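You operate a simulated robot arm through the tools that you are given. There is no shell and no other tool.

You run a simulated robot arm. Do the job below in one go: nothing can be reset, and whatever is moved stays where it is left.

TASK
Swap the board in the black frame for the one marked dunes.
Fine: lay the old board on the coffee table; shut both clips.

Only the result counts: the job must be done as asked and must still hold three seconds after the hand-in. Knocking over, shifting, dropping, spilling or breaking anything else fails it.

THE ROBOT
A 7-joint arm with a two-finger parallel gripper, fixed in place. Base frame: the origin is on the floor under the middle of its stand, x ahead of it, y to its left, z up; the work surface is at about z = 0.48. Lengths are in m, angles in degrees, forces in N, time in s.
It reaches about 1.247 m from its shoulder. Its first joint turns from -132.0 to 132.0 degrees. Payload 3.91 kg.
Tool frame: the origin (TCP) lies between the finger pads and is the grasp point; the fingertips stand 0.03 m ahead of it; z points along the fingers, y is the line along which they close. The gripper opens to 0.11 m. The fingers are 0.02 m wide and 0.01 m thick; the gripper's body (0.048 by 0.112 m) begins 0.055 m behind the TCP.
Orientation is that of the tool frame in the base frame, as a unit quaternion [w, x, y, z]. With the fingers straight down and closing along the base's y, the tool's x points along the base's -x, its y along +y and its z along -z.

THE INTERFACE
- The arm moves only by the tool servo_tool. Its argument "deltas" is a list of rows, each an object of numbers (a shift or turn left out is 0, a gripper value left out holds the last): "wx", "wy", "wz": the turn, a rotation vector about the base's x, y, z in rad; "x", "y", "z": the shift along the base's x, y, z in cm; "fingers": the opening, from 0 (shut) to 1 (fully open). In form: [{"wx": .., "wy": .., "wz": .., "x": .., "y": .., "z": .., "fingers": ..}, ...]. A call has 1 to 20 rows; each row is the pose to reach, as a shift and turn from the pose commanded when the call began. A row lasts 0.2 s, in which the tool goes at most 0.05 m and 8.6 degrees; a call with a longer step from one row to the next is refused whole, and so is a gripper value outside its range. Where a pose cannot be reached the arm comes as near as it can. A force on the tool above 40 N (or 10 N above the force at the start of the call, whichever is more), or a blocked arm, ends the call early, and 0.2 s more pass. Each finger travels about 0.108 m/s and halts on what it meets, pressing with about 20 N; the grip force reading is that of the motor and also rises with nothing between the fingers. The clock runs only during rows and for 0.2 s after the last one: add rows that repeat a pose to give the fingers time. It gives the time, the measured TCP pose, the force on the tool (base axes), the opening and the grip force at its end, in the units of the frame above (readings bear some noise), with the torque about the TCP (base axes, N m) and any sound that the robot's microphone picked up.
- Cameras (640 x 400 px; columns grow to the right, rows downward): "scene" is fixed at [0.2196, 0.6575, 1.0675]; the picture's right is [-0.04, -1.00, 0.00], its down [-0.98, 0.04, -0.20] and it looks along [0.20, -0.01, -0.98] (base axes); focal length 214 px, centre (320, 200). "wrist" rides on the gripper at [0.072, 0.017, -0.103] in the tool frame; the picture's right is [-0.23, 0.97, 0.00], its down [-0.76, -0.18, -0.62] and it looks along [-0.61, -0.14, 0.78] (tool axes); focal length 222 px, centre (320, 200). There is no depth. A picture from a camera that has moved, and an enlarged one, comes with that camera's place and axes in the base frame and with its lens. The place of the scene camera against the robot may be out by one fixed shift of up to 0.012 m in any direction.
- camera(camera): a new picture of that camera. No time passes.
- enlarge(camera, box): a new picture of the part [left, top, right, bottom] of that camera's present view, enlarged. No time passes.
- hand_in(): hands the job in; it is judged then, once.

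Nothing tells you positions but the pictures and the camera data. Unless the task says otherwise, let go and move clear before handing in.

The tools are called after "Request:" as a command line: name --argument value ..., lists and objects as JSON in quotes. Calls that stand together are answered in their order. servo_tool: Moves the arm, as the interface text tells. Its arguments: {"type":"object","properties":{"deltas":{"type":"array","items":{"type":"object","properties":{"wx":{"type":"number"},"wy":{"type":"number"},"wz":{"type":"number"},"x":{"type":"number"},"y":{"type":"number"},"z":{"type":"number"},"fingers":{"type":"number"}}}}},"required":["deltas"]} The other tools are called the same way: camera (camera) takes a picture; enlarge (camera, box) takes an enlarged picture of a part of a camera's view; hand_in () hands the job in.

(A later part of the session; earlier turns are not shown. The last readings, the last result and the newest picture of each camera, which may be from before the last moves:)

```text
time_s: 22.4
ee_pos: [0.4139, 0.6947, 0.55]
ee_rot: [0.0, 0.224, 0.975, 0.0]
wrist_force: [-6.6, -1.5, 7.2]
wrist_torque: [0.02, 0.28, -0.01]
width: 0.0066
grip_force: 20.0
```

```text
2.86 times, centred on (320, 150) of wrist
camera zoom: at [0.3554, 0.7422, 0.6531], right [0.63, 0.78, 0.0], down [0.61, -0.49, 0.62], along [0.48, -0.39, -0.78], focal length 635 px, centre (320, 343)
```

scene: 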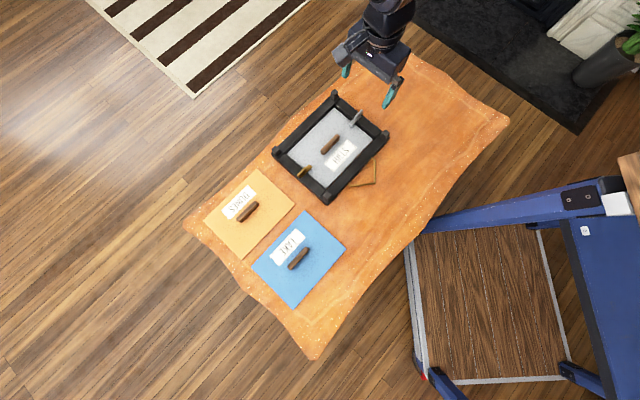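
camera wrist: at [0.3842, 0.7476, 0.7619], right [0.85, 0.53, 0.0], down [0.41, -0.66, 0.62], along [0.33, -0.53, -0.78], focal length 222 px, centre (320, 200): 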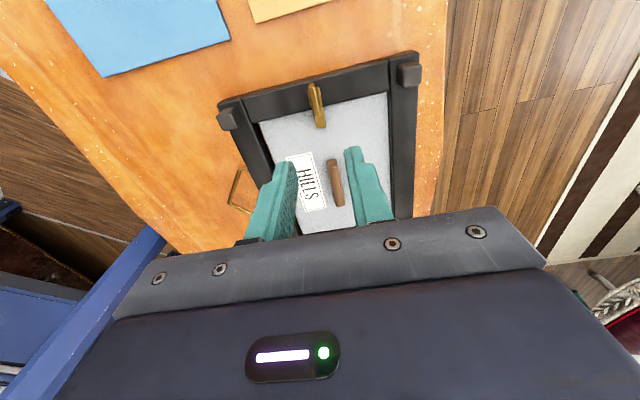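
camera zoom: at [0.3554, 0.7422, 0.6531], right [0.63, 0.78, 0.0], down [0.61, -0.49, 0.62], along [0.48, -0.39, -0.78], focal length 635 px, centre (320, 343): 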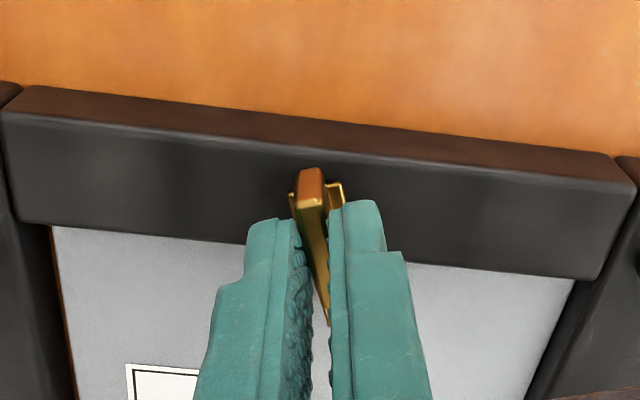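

Side force is building along (−x, −y), so I'll relax in that direction and re-read.

Request:
servo_tool --deltas '[{"x": -0.05, "y": -0.03, "z": 0.05}, {"x": -0.05, "y": -0.03, "z": 0.05}]'

Request:
enlarge --camera "scene" --box '[265, 80, 405, 210]'

```text
time_s: 23.0
ee_pos: [0.4138, 0.694, 0.5511]
ee_rot: [-0.001, 0.225, 0.974, 0.0]
wrist_force: [-1.0, 2.4, -0.1]
wrist_torque: [0.09, 0.06, 0.01]
width: 0.0066
grip_force: 20.3
```

```text
3.08 times, centred on (335, 145) of scene
camera zoom: at [0.2196, 0.6575, 1.0675], right [-0.04, -1.0, 0.0], down [-0.98, 0.04, -0.2], along [0.2, -0.01, -0.98], focal length 660 px, centre (274, 369)
```

zoom: 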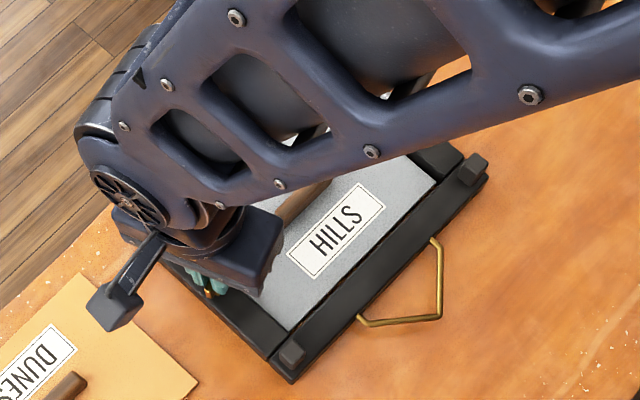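

Force is low again. I'll continue turning in modest steps, checking each time.

Request:
servo_tool --deltas '[{"wz": 0.07, "x": 0.004, "y": 0.01}, {"wz": 0.14, "x": 0.008, "y": 0.021}, {"wz": 0.21, "x": 0.011, "y": 0.031}]'

Request:
enlarge --camera "scene" --box '[265, 80, 405, 210]'

Request:
enlarge --camera "wrist" --box '[250, 80, 390, 220]'

```text
time_s: 23.8
ee_pos: [0.4141, 0.6953, 0.5495]
ee_rot: [-0.001, 0.122, 0.993, 0.0]
wrist_force: [-0.7, -4.3, 5.1]
wrist_torque: [-0.12, 0.05, 0.02]
width: 0.0067
grip_force: 20.3
```

```text
3.08 times, centred on (335, 145) of scene
camera zoom: at [0.2196, 0.6575, 1.0675], right [-0.04, -1.0, 0.0], down [-0.98, 0.04, -0.2], along [0.2, -0.01, -0.98], focal length 660 px, centre (274, 369)
```

zoom: 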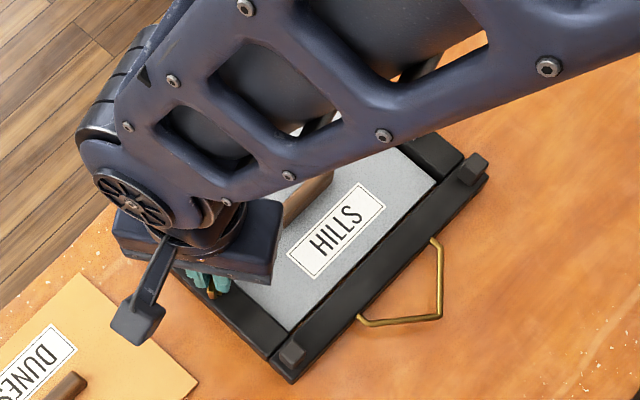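

```text
2.86 times, centred on (320, 150) of wrist
camera zoom: at [0.3473, 0.7283, 0.653], right [0.46, 0.89, 0.0], down [0.7, -0.36, 0.62], along [0.55, -0.29, -0.78], focal length 635 px, centre (320, 343)
```

zoom: 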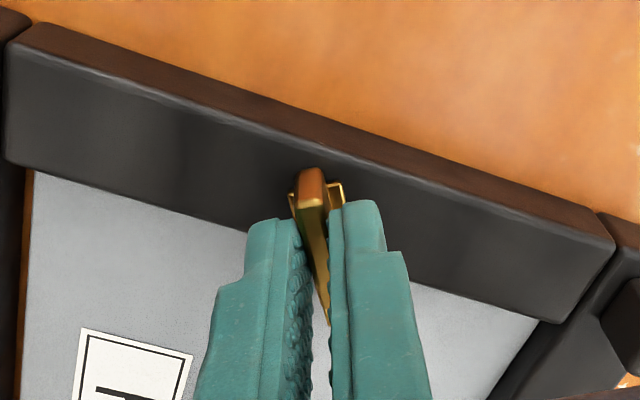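

Request:
servo_tool --deltas '[{"x": -0.01, "y": -0.04, "z": 0.04}, {"wz": 0.07, "x": -0.01, "y": -0.04, "z": 0.04}, {"wz": 0.14, "x": -0.01, "y": -0.05, "z": 0.04}, {"wz": 0.21, "x": -0.01, "y": -0.06, "z": 0.04}]'

Request:
enlarge --camera "scene" --box '[265, 80, 405, 210]'

Request:
enlarge --camera "wrist" --box '[250, 80, 390, 220]'

```text
time_s: 24.8
ee_pos: [0.4139, 0.6938, 0.5503]
ee_rot: [0.0, 0.017, 1.0, 0.0]
wrist_force: [0.4, 1.9, 0.7]
wrist_torque: [0.05, 0.4, 0.0]
width: 0.0066
grip_force: 19.9
```

```text
3.08 times, centred on (335, 145) of scene
camera zoom: at [0.2196, 0.6575, 1.0675], right [-0.04, -1.0, 0.0], down [-0.98, 0.04, -0.2], along [0.2, -0.01, -0.98], focal length 660 px, centre (274, 369)
```

zoom: 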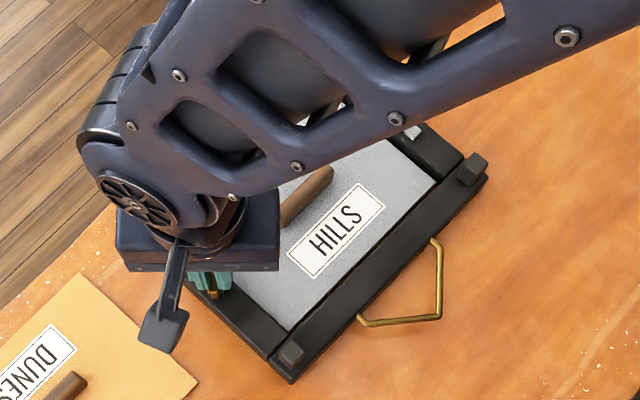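

```text
2.86 times, centred on (320, 150) of wrist
camera zoom: at [0.3417, 0.7135, 0.6536], right [0.26, 0.97, 0.0], down [0.76, -0.2, 0.62], along [0.6, -0.16, -0.78], focal length 635 px, centre (320, 343)
```

zoom: 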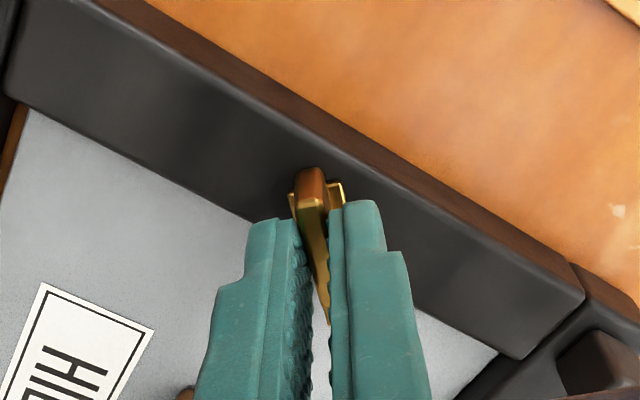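

Forces are low with nearly pure rotation. Continuing.

Request:
servo_tool --deltas '[{"wz": 0.07}, {"wz": 0.14}, {"wz": 0.21}, {"wz": 0.28}]'

Request:
enlarge --camera "scene" --box '[265, 80, 405, 210]'

```text
time_s: 25.8
ee_pos: [0.415, 0.6941, 0.5513]
ee_rot: [0.0, -0.123, 0.992, -0.001]
wrist_force: [0.2, -0.9, -0.1]
wrist_torque: [-0.13, 0.32, -0.03]
width: 0.0063
grip_force: 20.2
```

```text
3.08 times, centred on (335, 145) of scene
camera zoom: at [0.2196, 0.6575, 1.0675], right [-0.04, -1.0, 0.0], down [-0.98, 0.04, -0.2], along [0.2, -0.01, -0.98], focal length 660 px, centre (274, 369)
```

zoom: 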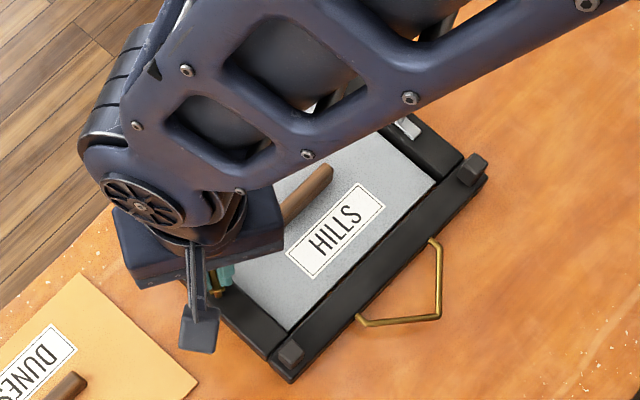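

Request:
servo_tool --deltas '[{"wz": 0.07, "y": 0.01}, {"wz": 0.14, "y": 0.01}, {"wz": 0.21, "y": 0.02}, {"wz": 0.28, "y": 0.02}]'

Request:
enlarge --camera "scene" --box '[265, 80, 405, 210]'

Request:
enlarge --camera "wrist" --box '[250, 80, 390, 220]'

```text
time_s: 26.8
ee_pos: [0.4149, 0.6948, 0.549]
ee_rot: [0.0, -0.26, 0.966, 0.0]
wrist_force: [-0.2, -0.1, 0.9]
wrist_torque: [0.08, -0.13, 0.0]
width: 0.0067
grip_force: 19.7
```

```text
3.08 times, centred on (335, 145) of scene
camera zoom: at [0.2196, 0.6575, 1.0675], right [-0.04, -1.0, 0.0], down [-0.98, 0.04, -0.2], along [0.2, -0.01, -0.98], focal length 660 px, centre (274, 369)
```

zoom: 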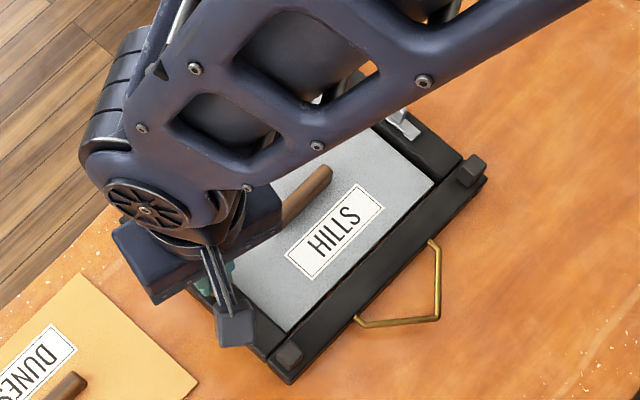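

```text
2.86 times, centred on (320, 150) of wrist
camera zoom: at [0.342, 0.673, 0.6531], right [-0.29, 0.96, 0.0], down [0.75, 0.23, 0.62], along [0.6, 0.18, -0.78], focal length 635 px, centre (320, 343)
```

zoom: 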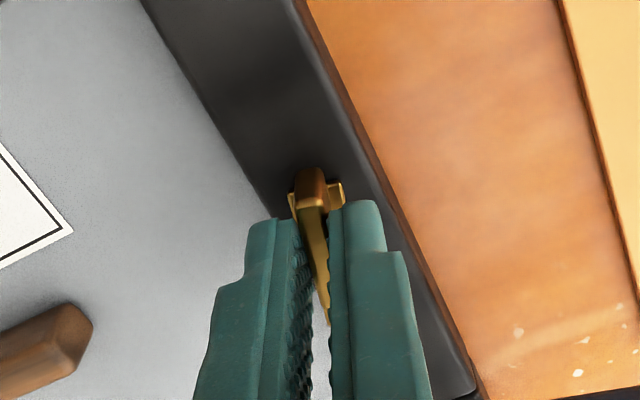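

Request:
servo_tool --deltas '[{"wz": 0.07, "y": 0.01}, {"wz": 0.14, "y": 0.01}, {"wz": 0.2, "y": 0.02}, {"wz": 0.26, "y": 0.02}]'

Request:
enlarge --camera "wrist" --box '[250, 80, 390, 220]'

Request:
enlarge --camera "scene" --box '[265, 80, 405, 210]'

```text
time_s: 27.8
ee_pos: [0.4142, 0.6939, 0.5513]
ee_rot: [0.0, -0.383, 0.924, 0.0]
wrist_force: [-1.1, -0.3, -0.4]
wrist_torque: [0.25, -0.13, -0.26]
width: 0.0066
grip_force: 20.7
```

```text
2.86 times, centred on (320, 150) of wrist
camera zoom: at [0.351, 0.655, 0.6543], right [-0.53, 0.85, 0.0], down [0.66, 0.41, 0.62], along [0.53, 0.33, -0.78], focal length 635 px, centre (320, 343)
```

zoom: 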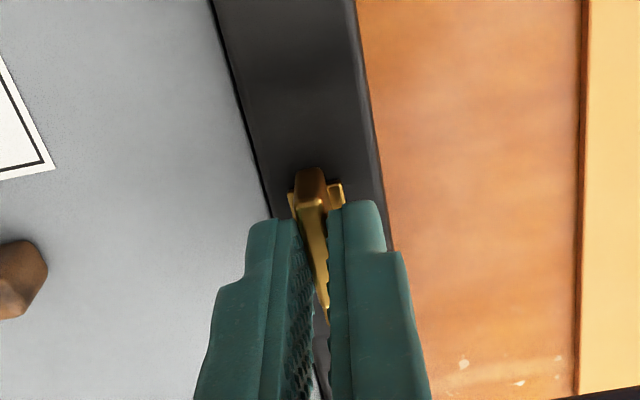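

```text
3.08 times, centred on (335, 145) of scene
camera zoom: at [0.2196, 0.6575, 1.0675], right [-0.04, -1.0, 0.0], down [-0.98, 0.04, -0.2], along [0.2, -0.01, -0.98], focal length 660 px, centre (274, 369)
```

zoom: 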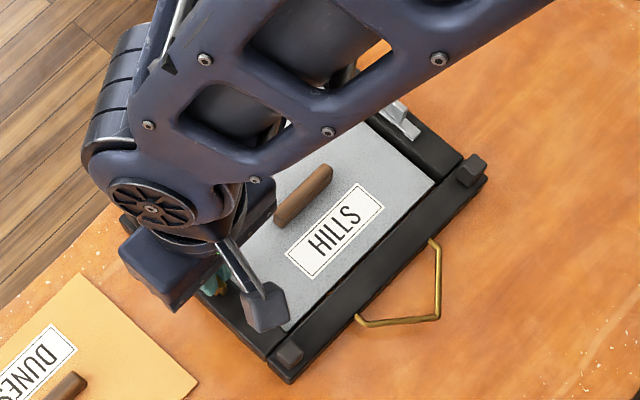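

The brass clip has turned 90° and now lies along the rail. I'll release it and rise.

Request:
servo_tool --deltas '[{"fingers": 0.15}, {"fingers": 0.3}, {"fingers": 0.3}, {"z": 2, "fingers": 0.3}, {"z": 5, "fingers": 0.3}, {"z": 9, "fingers": 0.3}, {"z": 12, "fingers": 0.3}]'

Request:
camera --camera "wrist"

Request:
enlarge --camera "wrist" --box '[200, 0, 400, 200]'

```text
time_s: 29.4
ee_pos: [0.4137, 0.6932, 0.6684]
ee_rot: [-0.001, -0.383, 0.924, -0.001]
wrist_force: [1.0, 0.8, -0.1]
wrist_torque: [-0.01, 0.03, 0.02]
width: 0.033
grip_force: 0.0
```

```text
taken
camera wrist: at [0.3496, 0.6549, 0.7714], right [-0.53, 0.85, 0.0], down [0.66, 0.41, 0.62], along [0.53, 0.33, -0.78], focal length 222 px, centre (320, 200)
```

wrist: 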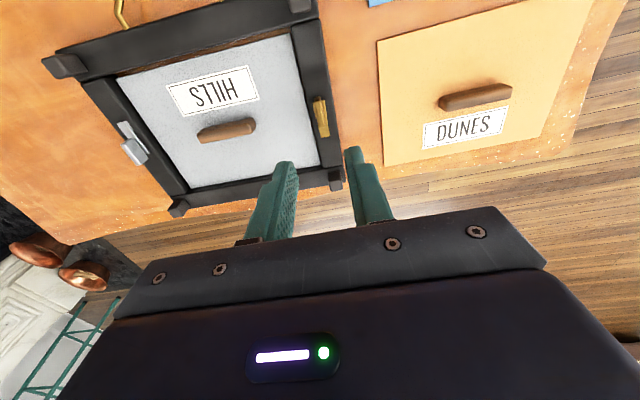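

```text
2.00 times, centred on (300, 100) of wrist
camera zoom: at [0.3496, 0.6549, 0.7714], right [-0.53, 0.85, 0.0], down [0.66, 0.41, 0.62], along [0.53, 0.33, -0.78], focal length 444 px, centre (360, 400)
```

zoom: 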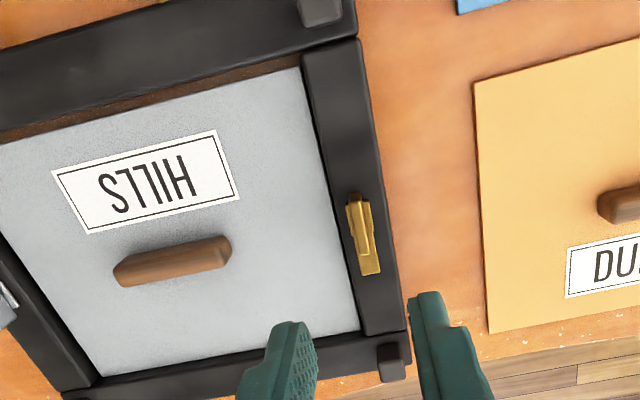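

Both clips are clear of the board. The HILLS handle is centred near (0.492, 0.6135) with its length along the board's long axis. I'll turn back to −45° above the handle and open the fingers.

Request:
servo_tool --deltas '[{"x": 0.65, "y": -0.68, "wz": -0.131}, {"x": 1.3, "y": -1.36, "wz": -0.262}, {"x": 1.95, "y": -2.04, "wz": -0.393}, {"x": 2.6, "y": -2.72, "wz": -0.524}, {"x": 3.25, "y": -3.4, "wz": -0.655}, {"x": 3.9, "y": -4.08, "wz": -0.785}, {"x": 4.55, "y": -4.76, "wz": -0.916}, {"x": 5.2, "y": -5.44, "wz": -1.047}, {"x": 5.85, "y": -6.12, "wz": -1.178}, {"x": 6.5, "y": -6.8, "wz": -1.309}, {"x": 7.15, "y": -7.48, "wz": -1.44}, {"x": 7.8, "y": -8.15, "z": -2, "wz": -1.571, "fingers": 0.5}, {"x": 7.8, "y": -8.15, "z": -5, "wz": -1.571, "fingers": 0.5}, {"x": 7.8, "y": -8.15, "z": -6, "wz": -1.571, "fingers": 0.5}, {"x": 7.8, "y": -8.15, "z": -6, "wz": -1.571, "fingers": 0.5}]'

Request:
camera --camera "wrist"

Request:
enlarge --camera "wrist" --box '[250, 80, 390, 220]'

Request:
enlarge --camera "scene" --box '[190, 80, 405, 330]'

```text
time_s: 32.6
ee_pos: [0.4913, 0.6127, 0.6109]
ee_rot: [0.001, 0.383, 0.924, 0.0]
wrist_force: [-0.2, 0.3, 0.5]
wrist_torque: [0.03, 0.01, -0.01]
width: 0.0552
grip_force: 0.0
```

```text
taken
camera wrist: at [0.452, 0.6751, 0.7139], right [0.85, 0.53, 0.0], down [0.41, -0.66, 0.62], along [0.33, -0.53, -0.78], focal length 222 px, centre (320, 200)
```

wrist: 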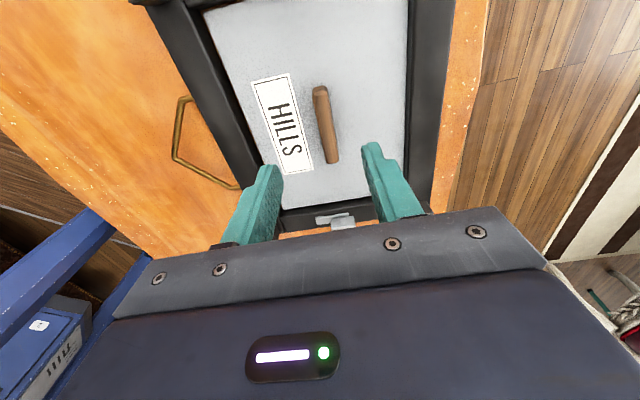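

```text
2.86 times, centred on (320, 150) of wrist
camera zoom: at [0.452, 0.6751, 0.7139], right [0.85, 0.53, 0.0], down [0.41, -0.66, 0.62], along [0.33, -0.53, -0.78], focal length 635 px, centre (320, 343)
```

zoom: 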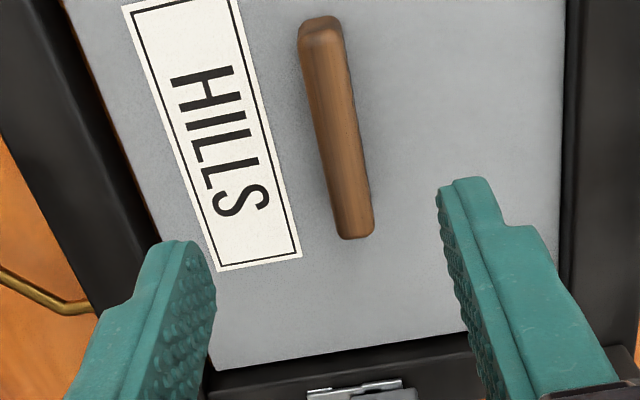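

```text
1.60 times, centred on (298, 205) of scene
camera zoom: at [0.2196, 0.6575, 1.0675], right [-0.04, -1.0, 0.0], down [-0.98, 0.04, -0.2], along [0.2, -0.01, -0.98], focal length 343 px, centre (356, 192)
```

zoom: 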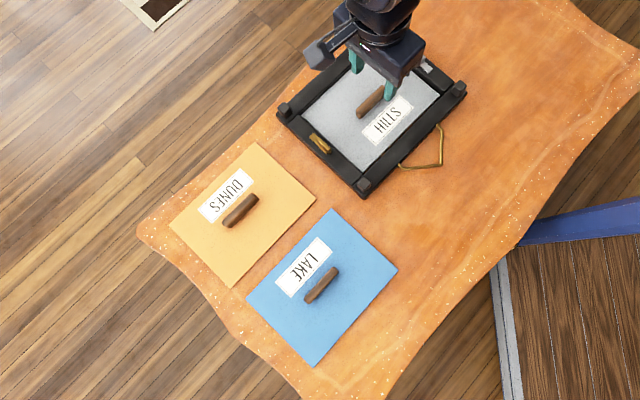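

The handle is about 5 mm further along +v than the gripper, and its top is near z ≈ 0.506. I'll shift to about (0.500, 0.611) and go lower to check before gripping.

Request:
servo_tool --deltas '[{"x": 0.9, "y": -0.13, "z": -2, "fingers": 0.4}, {"x": 0.9, "y": -0.13, "z": -4.5, "fingers": 0.4}, {"x": 0.9, "y": -0.13, "z": -5.8, "fingers": 0.4}, {"x": 0.9, "y": -0.13, "z": -5.8, "fingers": 0.4}]'

Request:
enlarge --camera "wrist" --box '[250, 80, 390, 220]'

Request:
enlarge --camera "scene" --box '[295, 80, 405, 190]'

```text
time_s: 33.6
ee_pos: [0.4991, 0.6118, 0.5532]
ee_rot: [0.0, 0.383, 0.924, 0.0]
wrist_force: [-0.1, -0.1, 0.5]
wrist_torque: [-0.01, -0.01, 0.04]
width: 0.044
grip_force: 0.2
```

```text
2.86 times, centred on (320, 150) of wrist
camera zoom: at [0.4605, 0.6747, 0.6559], right [0.85, 0.53, 0.0], down [0.41, -0.66, 0.62], along [0.33, -0.53, -0.78], focal length 635 px, centre (320, 343)
```

zoom: 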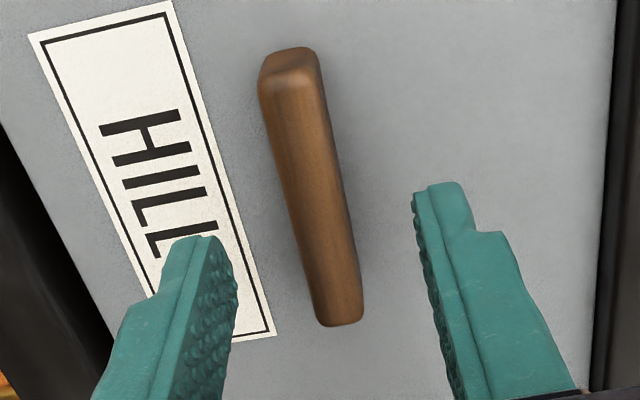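

```text
3.64 times, centred on (350, 135) of scene
camera zoom: at [0.2196, 0.6575, 1.0675], right [-0.04, -1.0, 0.0], down [-0.98, 0.04, -0.2], along [0.2, -0.01, -0.98], focal length 780 px, centre (211, 436)
```

zoom: 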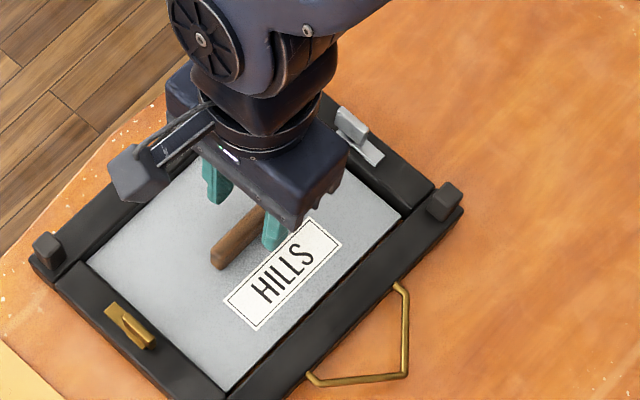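

Well centred. I'll lower until the tips are just above the board and close on the handle.

Request:
servo_tool --deltas '[{"x": -0.07, "y": -0.05, "z": -1, "fingers": 0.4}, {"x": -0.07, "y": -0.05, "z": -1.8, "fingers": 0.4}, {"x": -0.07, "y": -0.05, "z": -2.3, "fingers": 0.4}, {"x": -0.07, "y": -0.05, "z": -2.3, "fingers": 0.4}]'

Request:
enlarge --camera "wrist" --box '[250, 80, 390, 220]'

```text
time_s: 34.6
ee_pos: [0.4991, 0.6121, 0.5295]
ee_rot: [0.0, 0.383, 0.924, 0.001]
wrist_force: [0.3, 0.1, 0.1]
wrist_torque: [0.0, -0.01, -0.01]
width: 0.0438
grip_force: 0.1
```

```text
2.86 times, centred on (320, 150) of wrist
camera zoom: at [0.4604, 0.6751, 0.6328], right [0.85, 0.53, 0.0], down [0.41, -0.66, 0.62], along [0.33, -0.53, -0.78], focal length 635 px, centre (320, 343)
```

zoom: 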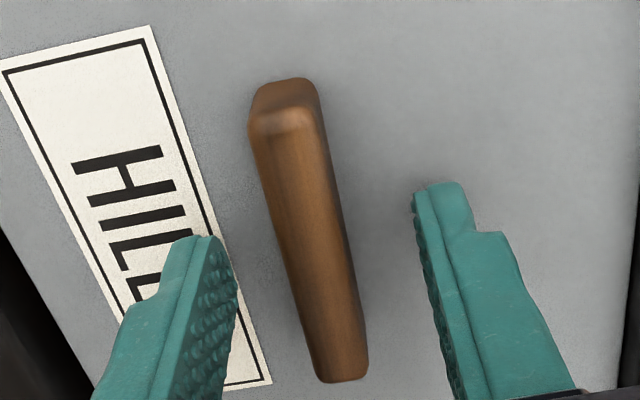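

Request:
servo_tool --deltas '[{"z": -0.3, "fingers": 0.4}, {"z": -0.3, "fingers": 0.25}, {"z": -0.3, "fingers": 0.1}, {"z": -0.3, "fingers": 0.0}, {"z": -0.3, "fingers": 0.0}]'

Request:
enlarge --camera "wrist" --box '[250, 80, 390, 220]'

```text
time_s: 35.8
ee_pos: [0.5001, 0.613, 0.5276]
ee_rot: [0.0, 0.383, 0.924, 0.0]
wrist_force: [-0.7, -1.9, -0.5]
wrist_torque: [-0.02, 0.12, -0.32]
width: 0.0136
grip_force: 20.3
```

```text
2.86 times, centred on (320, 150) of wrist
camera zoom: at [0.4599, 0.6752, 0.6305], right [0.85, 0.53, 0.0], down [0.41, -0.66, 0.62], along [0.33, -0.53, -0.78], focal length 635 px, centre (320, 343)
```

zoom: 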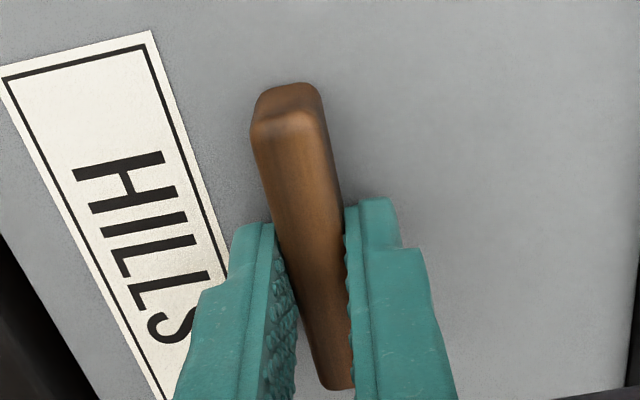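

The handle is gripped. I'll lift slowly and check that the frame stays put.

Request:
servo_tool --deltas '[{"z": 0.3}, {"z": 0.6}, {"z": 1.0}, {"z": 1.5}, {"z": 1.5}]'

Request:
enlarge --camera "scene" --box '[265, 80, 405, 210]'

Request:
camera --camera "wrist"

```text
time_s: 37.0
ee_pos: [0.5001, 0.6115, 0.5426]
ee_rot: [0.0, 0.382, 0.924, 0.0]
wrist_force: [0.7, 0.1, -0.8]
wrist_torque: [-0.01, -0.01, -0.02]
width: 0.0136
grip_force: 19.9
```

```text
3.08 times, centred on (335, 145) of scene
camera zoom: at [0.2196, 0.6575, 1.0675], right [-0.04, -1.0, 0.0], down [-0.98, 0.04, -0.2], along [0.2, -0.01, -0.98], focal length 660 px, centre (274, 369)
```

zoom: 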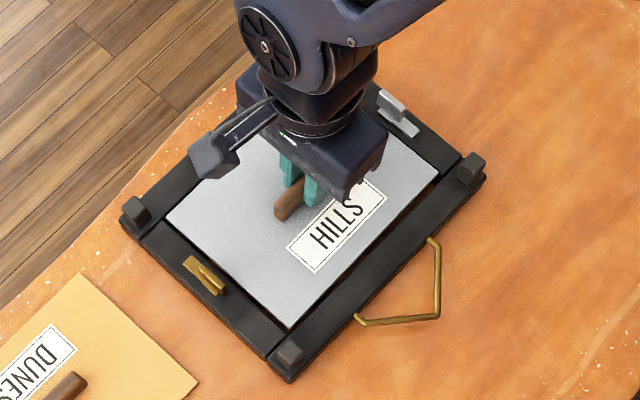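

```text
taken
camera wrist: at [0.4603, 0.6749, 0.6451], right [0.85, 0.53, 0.0], down [0.41, -0.66, 0.62], along [0.33, -0.53, -0.78], focal length 222 px, centre (320, 200)
```

wrist: 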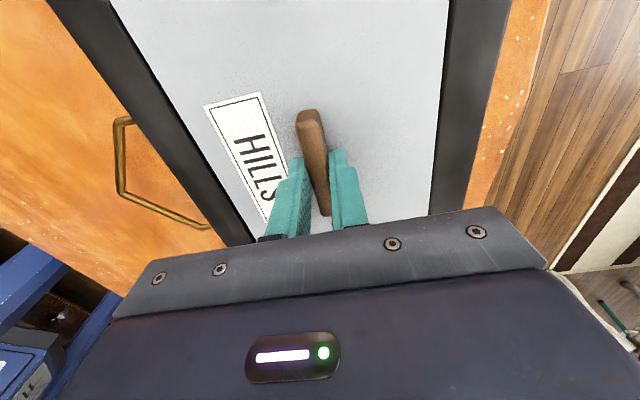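

The board lifts freely and the frame stays. I'll raise it, carry it to the clear right end of the table around (0.65, 0.368), and set it down.

Request:
servo_tool --deltas '[{"z": 3}, {"z": 7}, {"z": 11}, {"x": 1.9, "y": -3.0, "z": 12}, {"x": 3.8, "y": -6.1, "z": 12}, {"x": 5.6, "y": -9.1, "z": 12}, {"x": 7.5, "y": -12.2, "z": 12}, {"x": 9.4, "y": -15.2, "z": 12}, {"x": 11.3, "y": -18.3, "z": 12}, {"x": 13.2, "y": -21.3, "z": 12}, {"x": 15.06, "y": -24.4, "z": 12}, {"x": 15.06, "y": -24.4, "z": 12}]'

Request:
camera --camera "scene"

Request:
camera --camera "wrist"

Request:
enlarge --camera "scene" --box '[265, 80, 405, 210]'

```text
time_s: 39.6
ee_pos: [0.6503, 0.3664, 0.6599]
ee_rot: [0.0, 0.382, 0.924, 0.0]
wrist_force: [0.0, 0.6, -0.3]
wrist_torque: [0.02, 0.0, -0.01]
width: 0.0135
grip_force: 19.9
```

```text
taken
```

scene: 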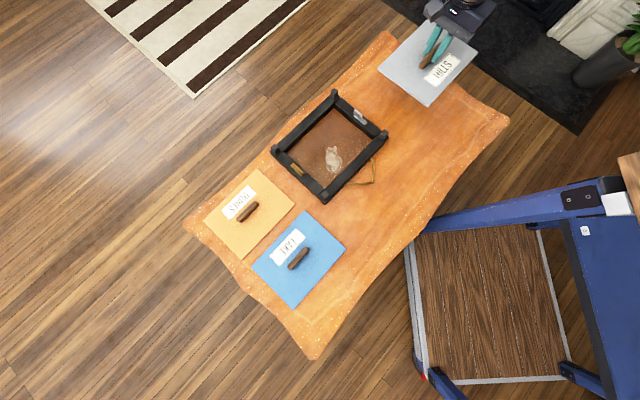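

```text
taken
camera wrist: at [0.6105, 0.4305, 0.7643], right [0.85, 0.53, 0.0], down [0.41, -0.66, 0.62], along [0.33, -0.53, -0.78], focal length 222 px, centre (320, 200)
```

wrist: 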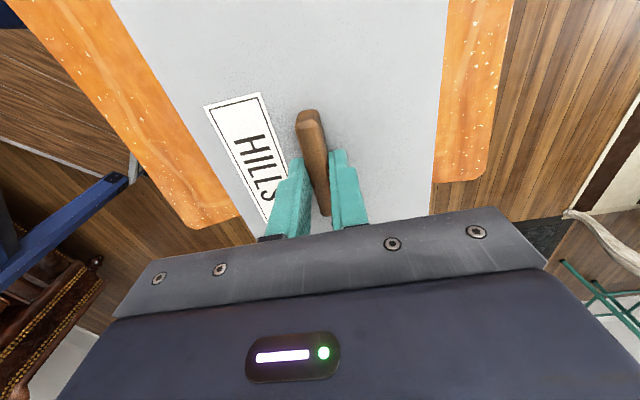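

```text
3.08 times, centred on (335, 145) of scene
camera zoom: at [0.2196, 0.6575, 1.0675], right [-0.04, -1.0, 0.0], down [-0.98, 0.04, -0.2], along [0.2, -0.01, -0.98], focal length 660 px, centre (274, 369)
```

zoom: 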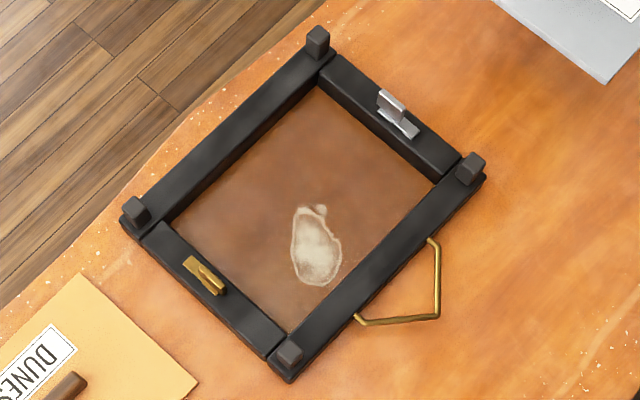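

The table's end is at u ≈ 0.36 and the board's far edge would be at about 0.30, so there is margin. I'll lower it to just above the table.

Request:
servo_tool --deltas '[{"z": -4}, {"z": -8}, {"z": -11}, {"z": -12.5}, {"z": -13.1}, {"z": -13.1}]'

Request:
servo_tool --deltas '[{"z": -0.2}, {"z": -0.4}, {"z": -0.5}, {"z": -0.5}]'

```text
time_s: 41.0
ee_pos: [0.6506, 0.3656, 0.5304]
ee_rot: [0.0, 0.383, 0.924, 0.0]
wrist_force: [-0.4, 1.3, -1.4]
wrist_torque: [-0.01, 0.01, 0.01]
width: 0.0136
grip_force: 20.0
```

```text
time_s: 42.0
ee_pos: [0.6511, 0.3677, 0.5255]
ee_rot: [0.0, 0.383, 0.924, -0.001]
wrist_force: [-0.6, -0.8, -1.9]
wrist_torque: [0.0, 0.06, 0.0]
width: 0.0134
grip_force: 20.5
```

Request:
servo_tool --deltas '[{"z": -0.15}, {"z": -0.3}, {"z": -0.3}]'

Request:
enlarge --camera "scene" --box '[365, 10, 505, 140]'

```text
time_s: 42.8
ee_pos: [0.649, 0.3678, 0.5224]
ee_rot: [0.001, 0.383, 0.924, 0.0]
wrist_force: [-0.7, 0.0, -2.3]
wrist_torque: [0.04, -0.01, 0.01]
width: 0.0138
grip_force: 19.9
```

```text
3.08 times, centred on (435, 75) of scene
camera zoom: at [0.2196, 0.6575, 1.0675], right [-0.04, -1.0, 0.0], down [-0.98, 0.04, -0.2], along [0.2, -0.01, -0.98], focal length 660 px, centre (-34, 585)
```

zoom: 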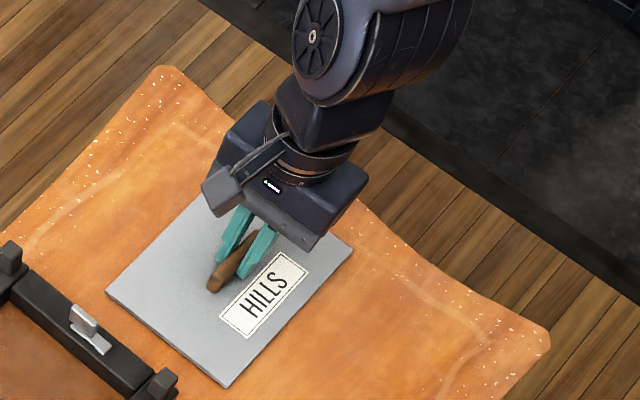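

Request:
servo_tool --deltas '[{"z": -0.15}, {"z": -0.3}, {"z": -0.3}]'

```text
time_s: 43.6
ee_pos: [0.6503, 0.3678, 0.5219]
ee_rot: [0.0, 0.381, 0.924, 0.001]
wrist_force: [-1.4, -0.6, 16.3]
wrist_torque: [-0.02, 0.07, 0.0]
width: 0.0136
grip_force: 20.3
```

The board is on the table, with contact at TCP z ≈ 0.521. I'll ease off slightly, release and rise.

Request:
servo_tool --deltas '[{"z": 0.15}, {"z": 0.15, "fingers": 0.15}, {"z": 0.15, "fingers": 0.3}, {"z": 0.15, "fingers": 0.4}, {"z": 0.15, "fingers": 0.4}, {"z": 2, "fingers": 0.4}, {"z": 5, "fingers": 0.4}, {"z": 9, "fingers": 0.4}, {"z": 13, "fingers": 0.4}, {"z": 13, "fingers": 0.4}]'

Request:
camera --camera "scene"

Request:
camera --camera "wrist"

Request:
enlarge --camera "wrist" --box '[250, 80, 390, 220]'

```text
time_s: 45.8
ee_pos: [0.6496, 0.3662, 0.6474]
ee_rot: [0.0, 0.383, 0.924, 0.0]
wrist_force: [0.0, 0.1, 0.2]
wrist_torque: [-0.03, 0.0, -0.03]
width: 0.044
grip_force: 0.1
```

```text
taken
```

scene: 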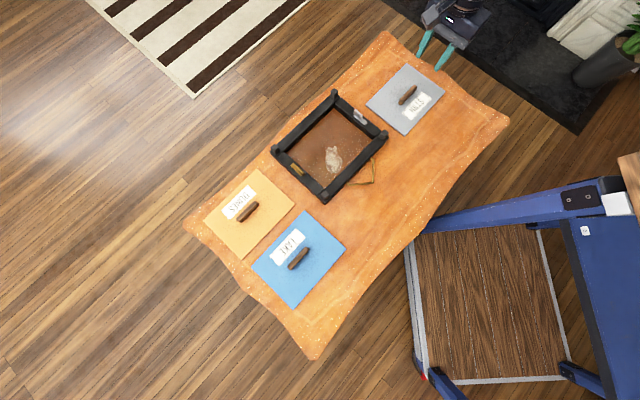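

```text
taken
camera wrist: at [0.6094, 0.4299, 0.7509], right [0.85, 0.53, 0.0], down [0.41, -0.66, 0.62], along [0.33, -0.53, -0.78], focal length 222 px, centre (320, 200)
```

wrist: 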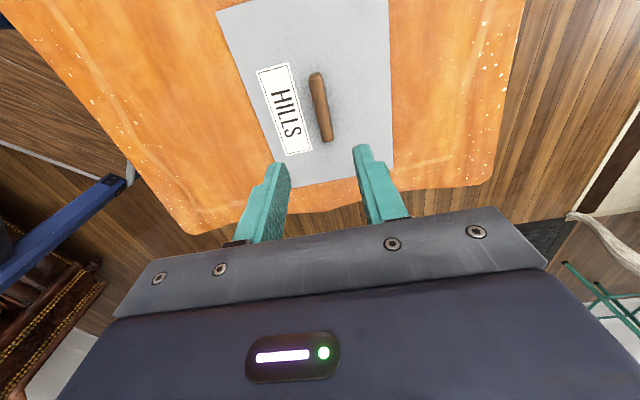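

```text
2.86 times, centred on (320, 150) of wrist
camera zoom: at [0.6094, 0.4299, 0.7509], right [0.85, 0.53, 0.0], down [0.41, -0.66, 0.62], along [0.33, -0.53, -0.78], focal length 635 px, centre (320, 343)
```

zoom: 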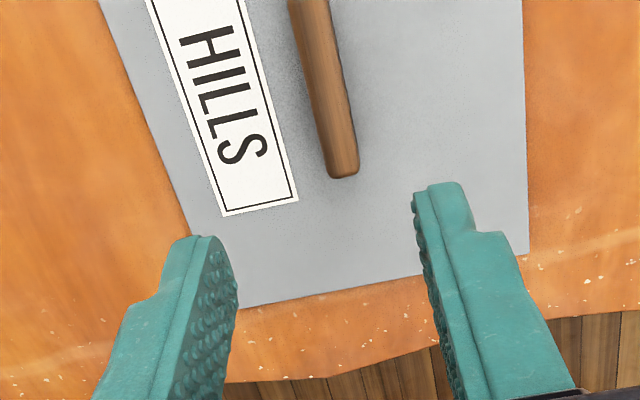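

HILLS lies flat on the table with margin all round. For DUNES to sit the same way round as HILLS did (label toward the hanger), it must turn 180°, so I'll pick it up at yaw +135° and place it at −45°. I'll move there in two stages at a safe height.

Request:
servo_tool --deltas '[{"x": -1.4, "y": 2.0, "wz": 0.131}, {"x": -2.8, "y": 3.9, "wz": 0.262}, {"x": -4.2, "y": 5.9, "wz": 0.393}, {"x": -5.6, "y": 7.9, "wz": 0.524}, {"x": -7.0, "y": 9.8, "wz": 0.655}, {"x": -8.4, "y": 11.8, "wz": 0.785}, {"x": -9.8, "y": 13.8, "wz": 0.916}, {"x": -11.2, "y": 15.7, "wz": 1.047}, {"x": -12.6, "y": 17.7, "wz": 1.178}, {"x": -14, "y": 19.7, "wz": 1.309}, {"x": -15.4, "y": 21.6, "wz": 1.44}, {"x": -16.8, "y": 23.6, "wz": 1.571}, {"x": -16.8, "y": 23.6, "wz": 1.571}]'

Request:
enlarge --camera "wrist" --box '[100, 0, 540, 220]'

```text
time_s: 48.6
ee_pos: [0.4827, 0.6029, 0.6485]
ee_rot: [0.0, -0.384, 0.924, 0.001]
wrist_force: [0.4, 0.0, 1.3]
wrist_torque: [-0.01, -0.04, 0.0]
width: 0.0439
grip_force: 0.0
```

```text
1.45 times, centred on (320, 110) of wrist
camera zoom: at [0.4183, 0.5648, 0.7517], right [-0.53, 0.85, 0.0], down [0.66, 0.41, 0.62], along [0.53, 0.33, -0.78], focal length 323 px, centre (320, 331)
```

zoom: 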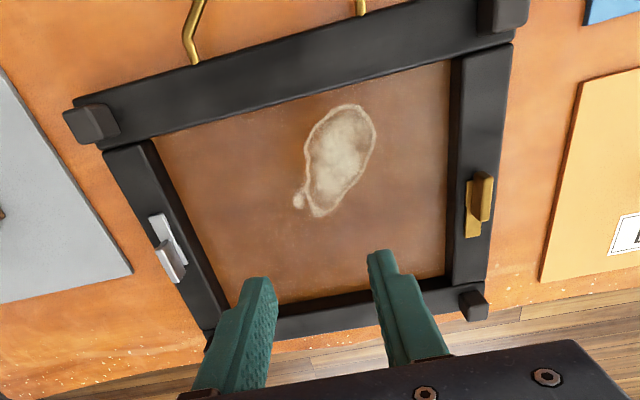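

Request:
enlarge --camera "wrist" --box '[140, 0, 460, 200]'

Request:
servo_tool --deltas '[{"x": -1.4, "y": 2.0, "wz": 0.131}, {"x": -2.8, "y": 3.9, "wz": 0.262}, {"x": -4.2, "y": 5.9, "wz": 0.393}, {"x": -5.6, "y": 7.9, "wz": 0.524}, {"x": -7.0, "y": 9.8, "wz": 0.655}, {"x": -8.4, "y": 11.8, "wz": 0.785}, {"x": -9.8, "y": 13.8, "wz": 0.916}, {"x": -11.2, "y": 15.7, "wz": 1.047}, {"x": -12.6, "y": 17.7, "wz": 1.178}, {"x": -14, "y": 19.7, "wz": 1.309}, {"x": -15.4, "y": 21.6, "wz": 1.44}, {"x": -16.8, "y": 23.6, "wz": 1.571}, {"x": -16.8, "y": 23.6, "wz": 1.571}]'

Request:
camera --camera "wrist"

Request:
enlarge --camera "scene" --box '[265, 80, 405, 210]'

```text
2.00 times, centred on (300, 100) of wrist
camera zoom: at [0.4183, 0.5648, 0.7517], right [-0.53, 0.85, 0.0], down [0.66, 0.41, 0.62], along [0.53, 0.33, -0.78], focal length 444 px, centre (360, 400)
```

zoom: 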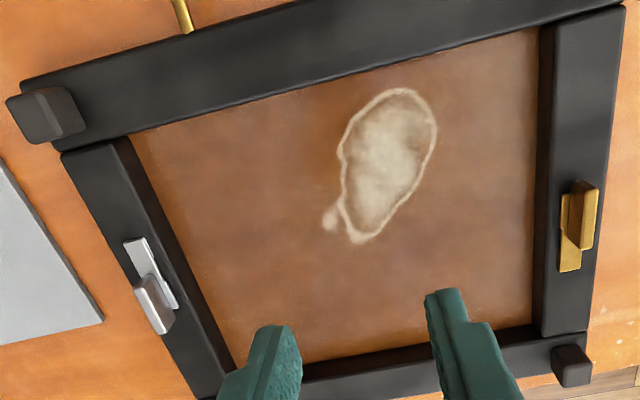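

```text
time_s: 51.4
ee_pos: [0.3159, 0.8402, 0.6492]
ee_rot: [0.0, 0.924, -0.383, 0.001]
wrist_force: [-0.8, -0.6, -0.5]
wrist_torque: [-0.01, 0.02, -0.01]
width: 0.0439
grip_force: 0.1
```

```text
taken
camera wrist: at [0.3551, 0.7769, 0.7522], right [-0.85, -0.53, 0.0], down [-0.41, 0.66, 0.62], along [-0.33, 0.53, -0.78], focal length 222 px, centre (320, 200)
```

wrist: 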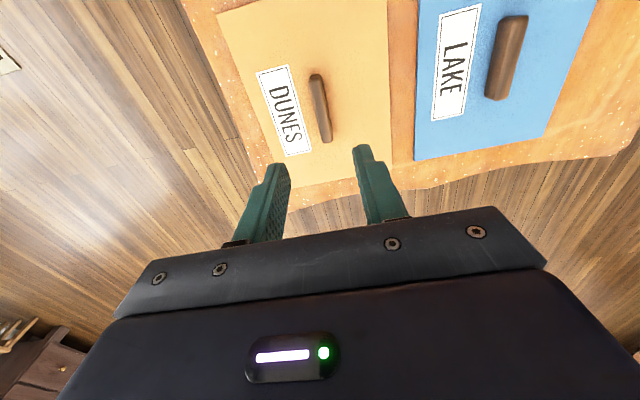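

```text
3.08 times, centred on (335, 145) of scene
camera zoom: at [0.2196, 0.6575, 1.0675], right [-0.04, -1.0, 0.0], down [-0.98, 0.04, -0.2], along [0.2, -0.01, -0.98], focal length 660 px, centre (274, 369)
```

zoom: 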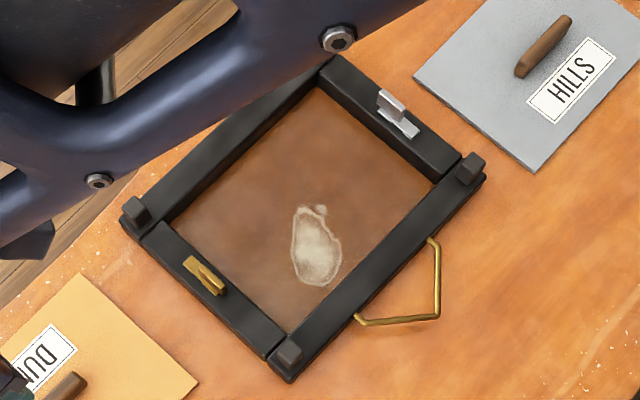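

Reached yaw +135°, and the view of DUNES matches the view I had of HILLS just after releasing it, so I'm well centred over its handle. I'll lower and check closer.

Request:
servo_tool --deltas '[{"z": -3, "fingers": 0.4}, {"z": -6, "fingers": 0.4}, {"z": -9, "fingers": 0.4}, {"z": -10, "fingers": 0.4}, {"z": -10, "fingers": 0.4}]'

Request:
enlarge --camera "wrist" --box '[250, 80, 390, 220]'

```text
time_s: 52.6
ee_pos: [0.3165, 0.8378, 0.551]
ee_rot: [0.0, 0.924, -0.383, 0.0]
wrist_force: [-0.4, -0.1, -0.1]
wrist_torque: [-0.01, 0.01, -0.02]
width: 0.044
grip_force: 0.1
```

```text
2.86 times, centred on (320, 150) of wrist
camera zoom: at [0.3548, 0.7756, 0.6535], right [-0.85, -0.53, 0.0], down [-0.41, 0.66, 0.62], along [-0.33, 0.53, -0.78], focal length 635 px, centre (320, 343)
```

zoom: 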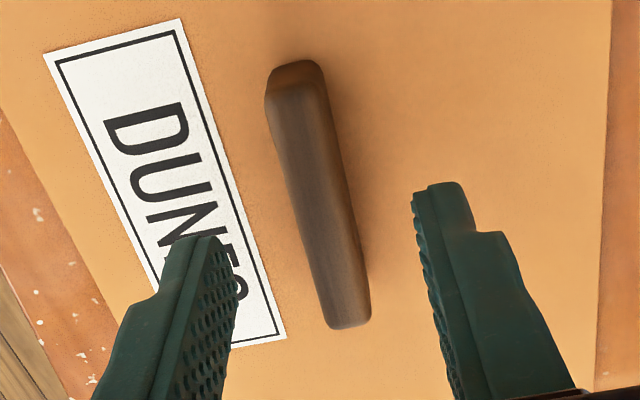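

Centred within 1–2 mm. A small correction, then down to grip height and close.

Request:
servo_tool --deltas '[{"x": -0.18, "y": 0.07, "z": -1.2, "fingers": 0.4}, {"x": -0.18, "y": 0.07, "z": -2.2, "fingers": 0.4}, {"x": -0.18, "y": 0.07, "z": -2.7, "fingers": 0.4}, {"x": -0.18, "y": 0.07, "z": -2.7, "fingers": 0.3}]'

Request:
enlarge --camera "wrist" --box '[250, 80, 390, 220]'

```text
time_s: 53.6
ee_pos: [0.3156, 0.8399, 0.522]
ee_rot: [0.0, 0.924, -0.383, 0.0]
wrist_force: [-0.2, 0.3, 0.5]
wrist_torque: [0.01, -0.01, -0.02]
width: 0.0331
grip_force: 0.0
```

```text
2.86 times, centred on (320, 150) of wrist
camera zoom: at [0.3534, 0.7772, 0.6254], right [-0.85, -0.53, 0.0], down [-0.41, 0.66, 0.62], along [-0.33, 0.53, -0.78], focal length 635 px, centre (320, 343)
```

zoom: 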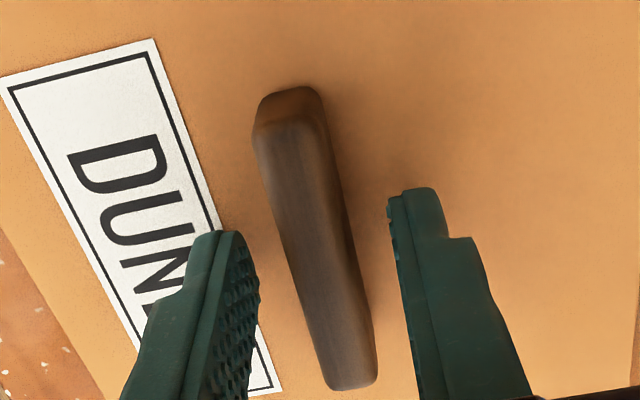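

Request:
servo_tool --deltas '[{"fingers": 0.2}, {"fingers": 0.1}, {"fingers": 0.0}, {"fingers": 0.0}]'

Request:
enlarge --camera "wrist" --box '[250, 80, 390, 220]'

```text
time_s: 54.6
ee_pos: [0.315, 0.8403, 0.5219]
ee_rot: [0.0, 0.924, -0.383, -0.001]
wrist_force: [-0.1, 0.8, 0.3]
wrist_torque: [0.04, 0.02, 0.02]
width: 0.0137
grip_force: 20.0
```

```text
2.86 times, centred on (320, 150) of wrist
camera zoom: at [0.3534, 0.7772, 0.6255], right [-0.85, -0.53, 0.0], down [-0.41, 0.66, 0.62], along [-0.33, 0.53, -0.78], focal length 635 px, centre (320, 343)
```

zoom: 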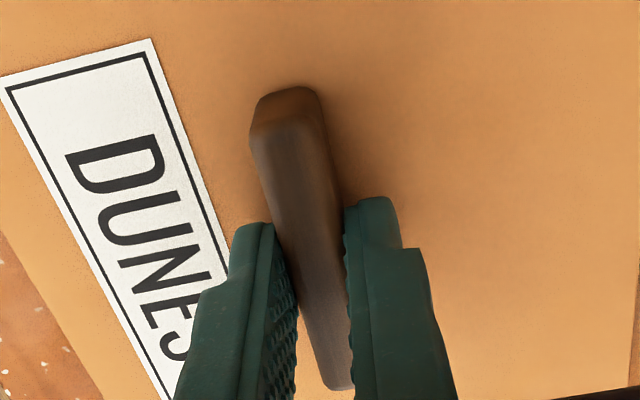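

DUNES is gripped squarely. I'll lift it and check that LAKE isn't disturbed.

Request:
servo_tool --deltas '[{"z": 0.5}, {"z": 1.5}, {"z": 4}, {"z": 8}, {"z": 12}, {"z": 14}, {"z": 14}]'

Request:
camera --camera "wrist"

Request:
camera --camera "scene"

```text
time_s: 56.2
ee_pos: [0.3132, 0.839, 0.6591]
ee_rot: [0.0, 0.924, -0.382, 0.0]
wrist_force: [0.2, 0.9, -2.0]
wrist_torque: [0.02, 0.01, -0.04]
width: 0.0136
grip_force: 20.5
```

```text
taken
camera wrist: at [0.3525, 0.7759, 0.7639], right [-0.85, -0.53, 0.0], down [-0.41, 0.66, 0.62], along [-0.33, 0.53, -0.78], focal length 222 px, centre (320, 200)
```

wrist: 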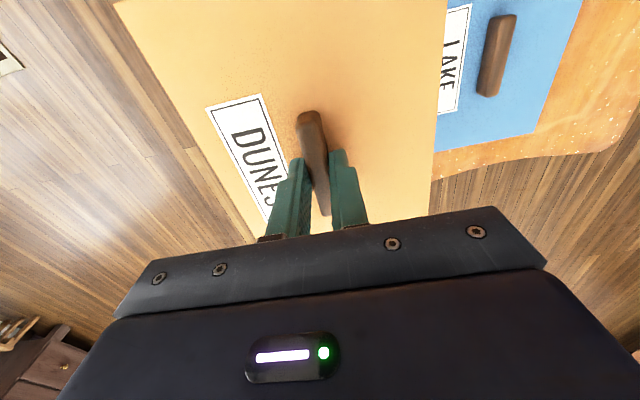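

```text
taken
```

scene: 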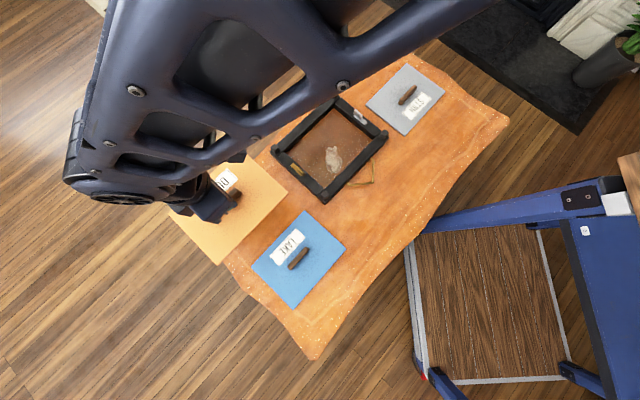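

DUNES is held the same way HILLS was, to within about 2 mm. I'll carry it over the frame while turning back to −46°, which is the frame's actual angle.

Request:
servo_tool --deltas '[{"x": 0.75, "y": -0.95, "wz": -0.131}, {"x": 1.5, "y": -1.9, "wz": -0.262}, {"x": 2.3, "y": -2.85, "wz": -0.393}, {"x": 3.05, "y": -3.8, "wz": -0.524}, {"x": 3.8, "y": -4.75, "wz": -0.655}, {"x": 4.6, "y": -5.7, "wz": -0.785}, {"x": 5.35, "y": -6.65, "wz": -0.916}, {"x": 6.1, "y": -7.6, "wz": -1.047}, {"x": 6.9, "y": -8.55, "wz": -1.178}, {"x": 7.65, "y": -9.5, "wz": -1.309}, {"x": 8.4, "y": -10.45, "wz": -1.44}, {"x": 9.17, "y": -11.4, "wz": -1.571}, {"x": 9.17, "y": -11.4, "wz": -1.571}]'

Request:
servo_tool --deltas '[{"x": 0.75, "y": -0.95, "wz": -0.132}, {"x": 1.5, "y": -1.9, "wz": -0.264}, {"x": 2.3, "y": -2.85, "wz": -0.396}, {"x": 3.05, "y": -3.8, "wz": -0.528}, {"x": 3.8, "y": -4.75, "wz": -0.661}, {"x": 4.6, "y": -5.7, "wz": -0.793}, {"x": 5.35, "y": -6.65, "wz": -0.925}, {"x": 6.1, "y": -7.6, "wz": -1.058}, {"x": 6.9, "y": -8.55, "wz": -1.19}, {"x": 7.65, "y": -9.5, "wz": -1.322}, {"x": 8.4, "y": -10.45, "wz": -1.454}, {"x": 9.16, "y": -11.43, "wz": -1.586}, {"x": 9.16, "y": -11.43, "wz": -1.586}]'

Request:
camera --camera "wrist"

Request:
enlarge --camera "scene" --box '[265, 80, 405, 210]'

```text
time_s: 59.0
ee_pos: [0.4043, 0.7267, 0.6623]
ee_rot: [0.0, -0.382, 0.924, 0.001]
wrist_force: [-0.1, 0.4, -1.1]
wrist_torque: [0.0, 0.01, -0.02]
width: 0.0136
grip_force: 20.2
```

```text
time_s: 61.8
ee_pos: [0.496, 0.6135, 0.6623]
ee_rot: [0.0, 0.391, 0.92, 0.0]
wrist_force: [-0.3, -0.4, -0.8]
wrist_torque: [-0.03, -0.01, -0.01]
width: 0.0136
grip_force: 20.1
```

```text
taken
camera wrist: at [0.4576, 0.6765, 0.7658], right [0.86, 0.51, 0.0], down [0.4, -0.67, 0.62], along [0.32, -0.53, -0.78], focal length 222 px, centre (320, 200)
```

wrist: 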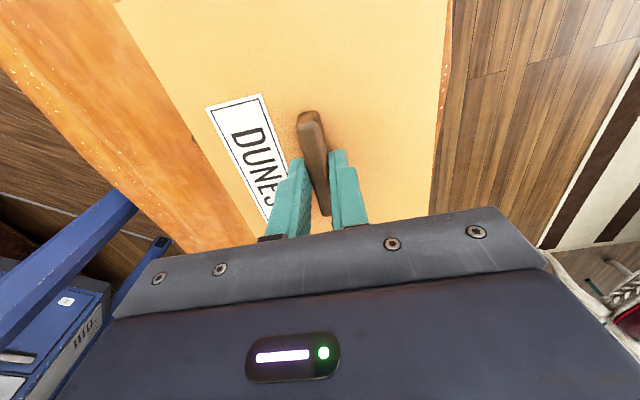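

```text
3.08 times, centred on (335, 145) of scene
camera zoom: at [0.2196, 0.6575, 1.0675], right [-0.04, -1.0, 0.0], down [-0.98, 0.04, -0.2], along [0.2, -0.01, -0.98], focal length 660 px, centre (274, 369)
```

zoom: 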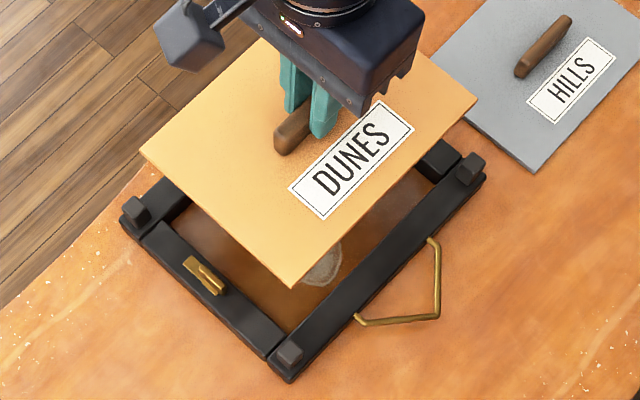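

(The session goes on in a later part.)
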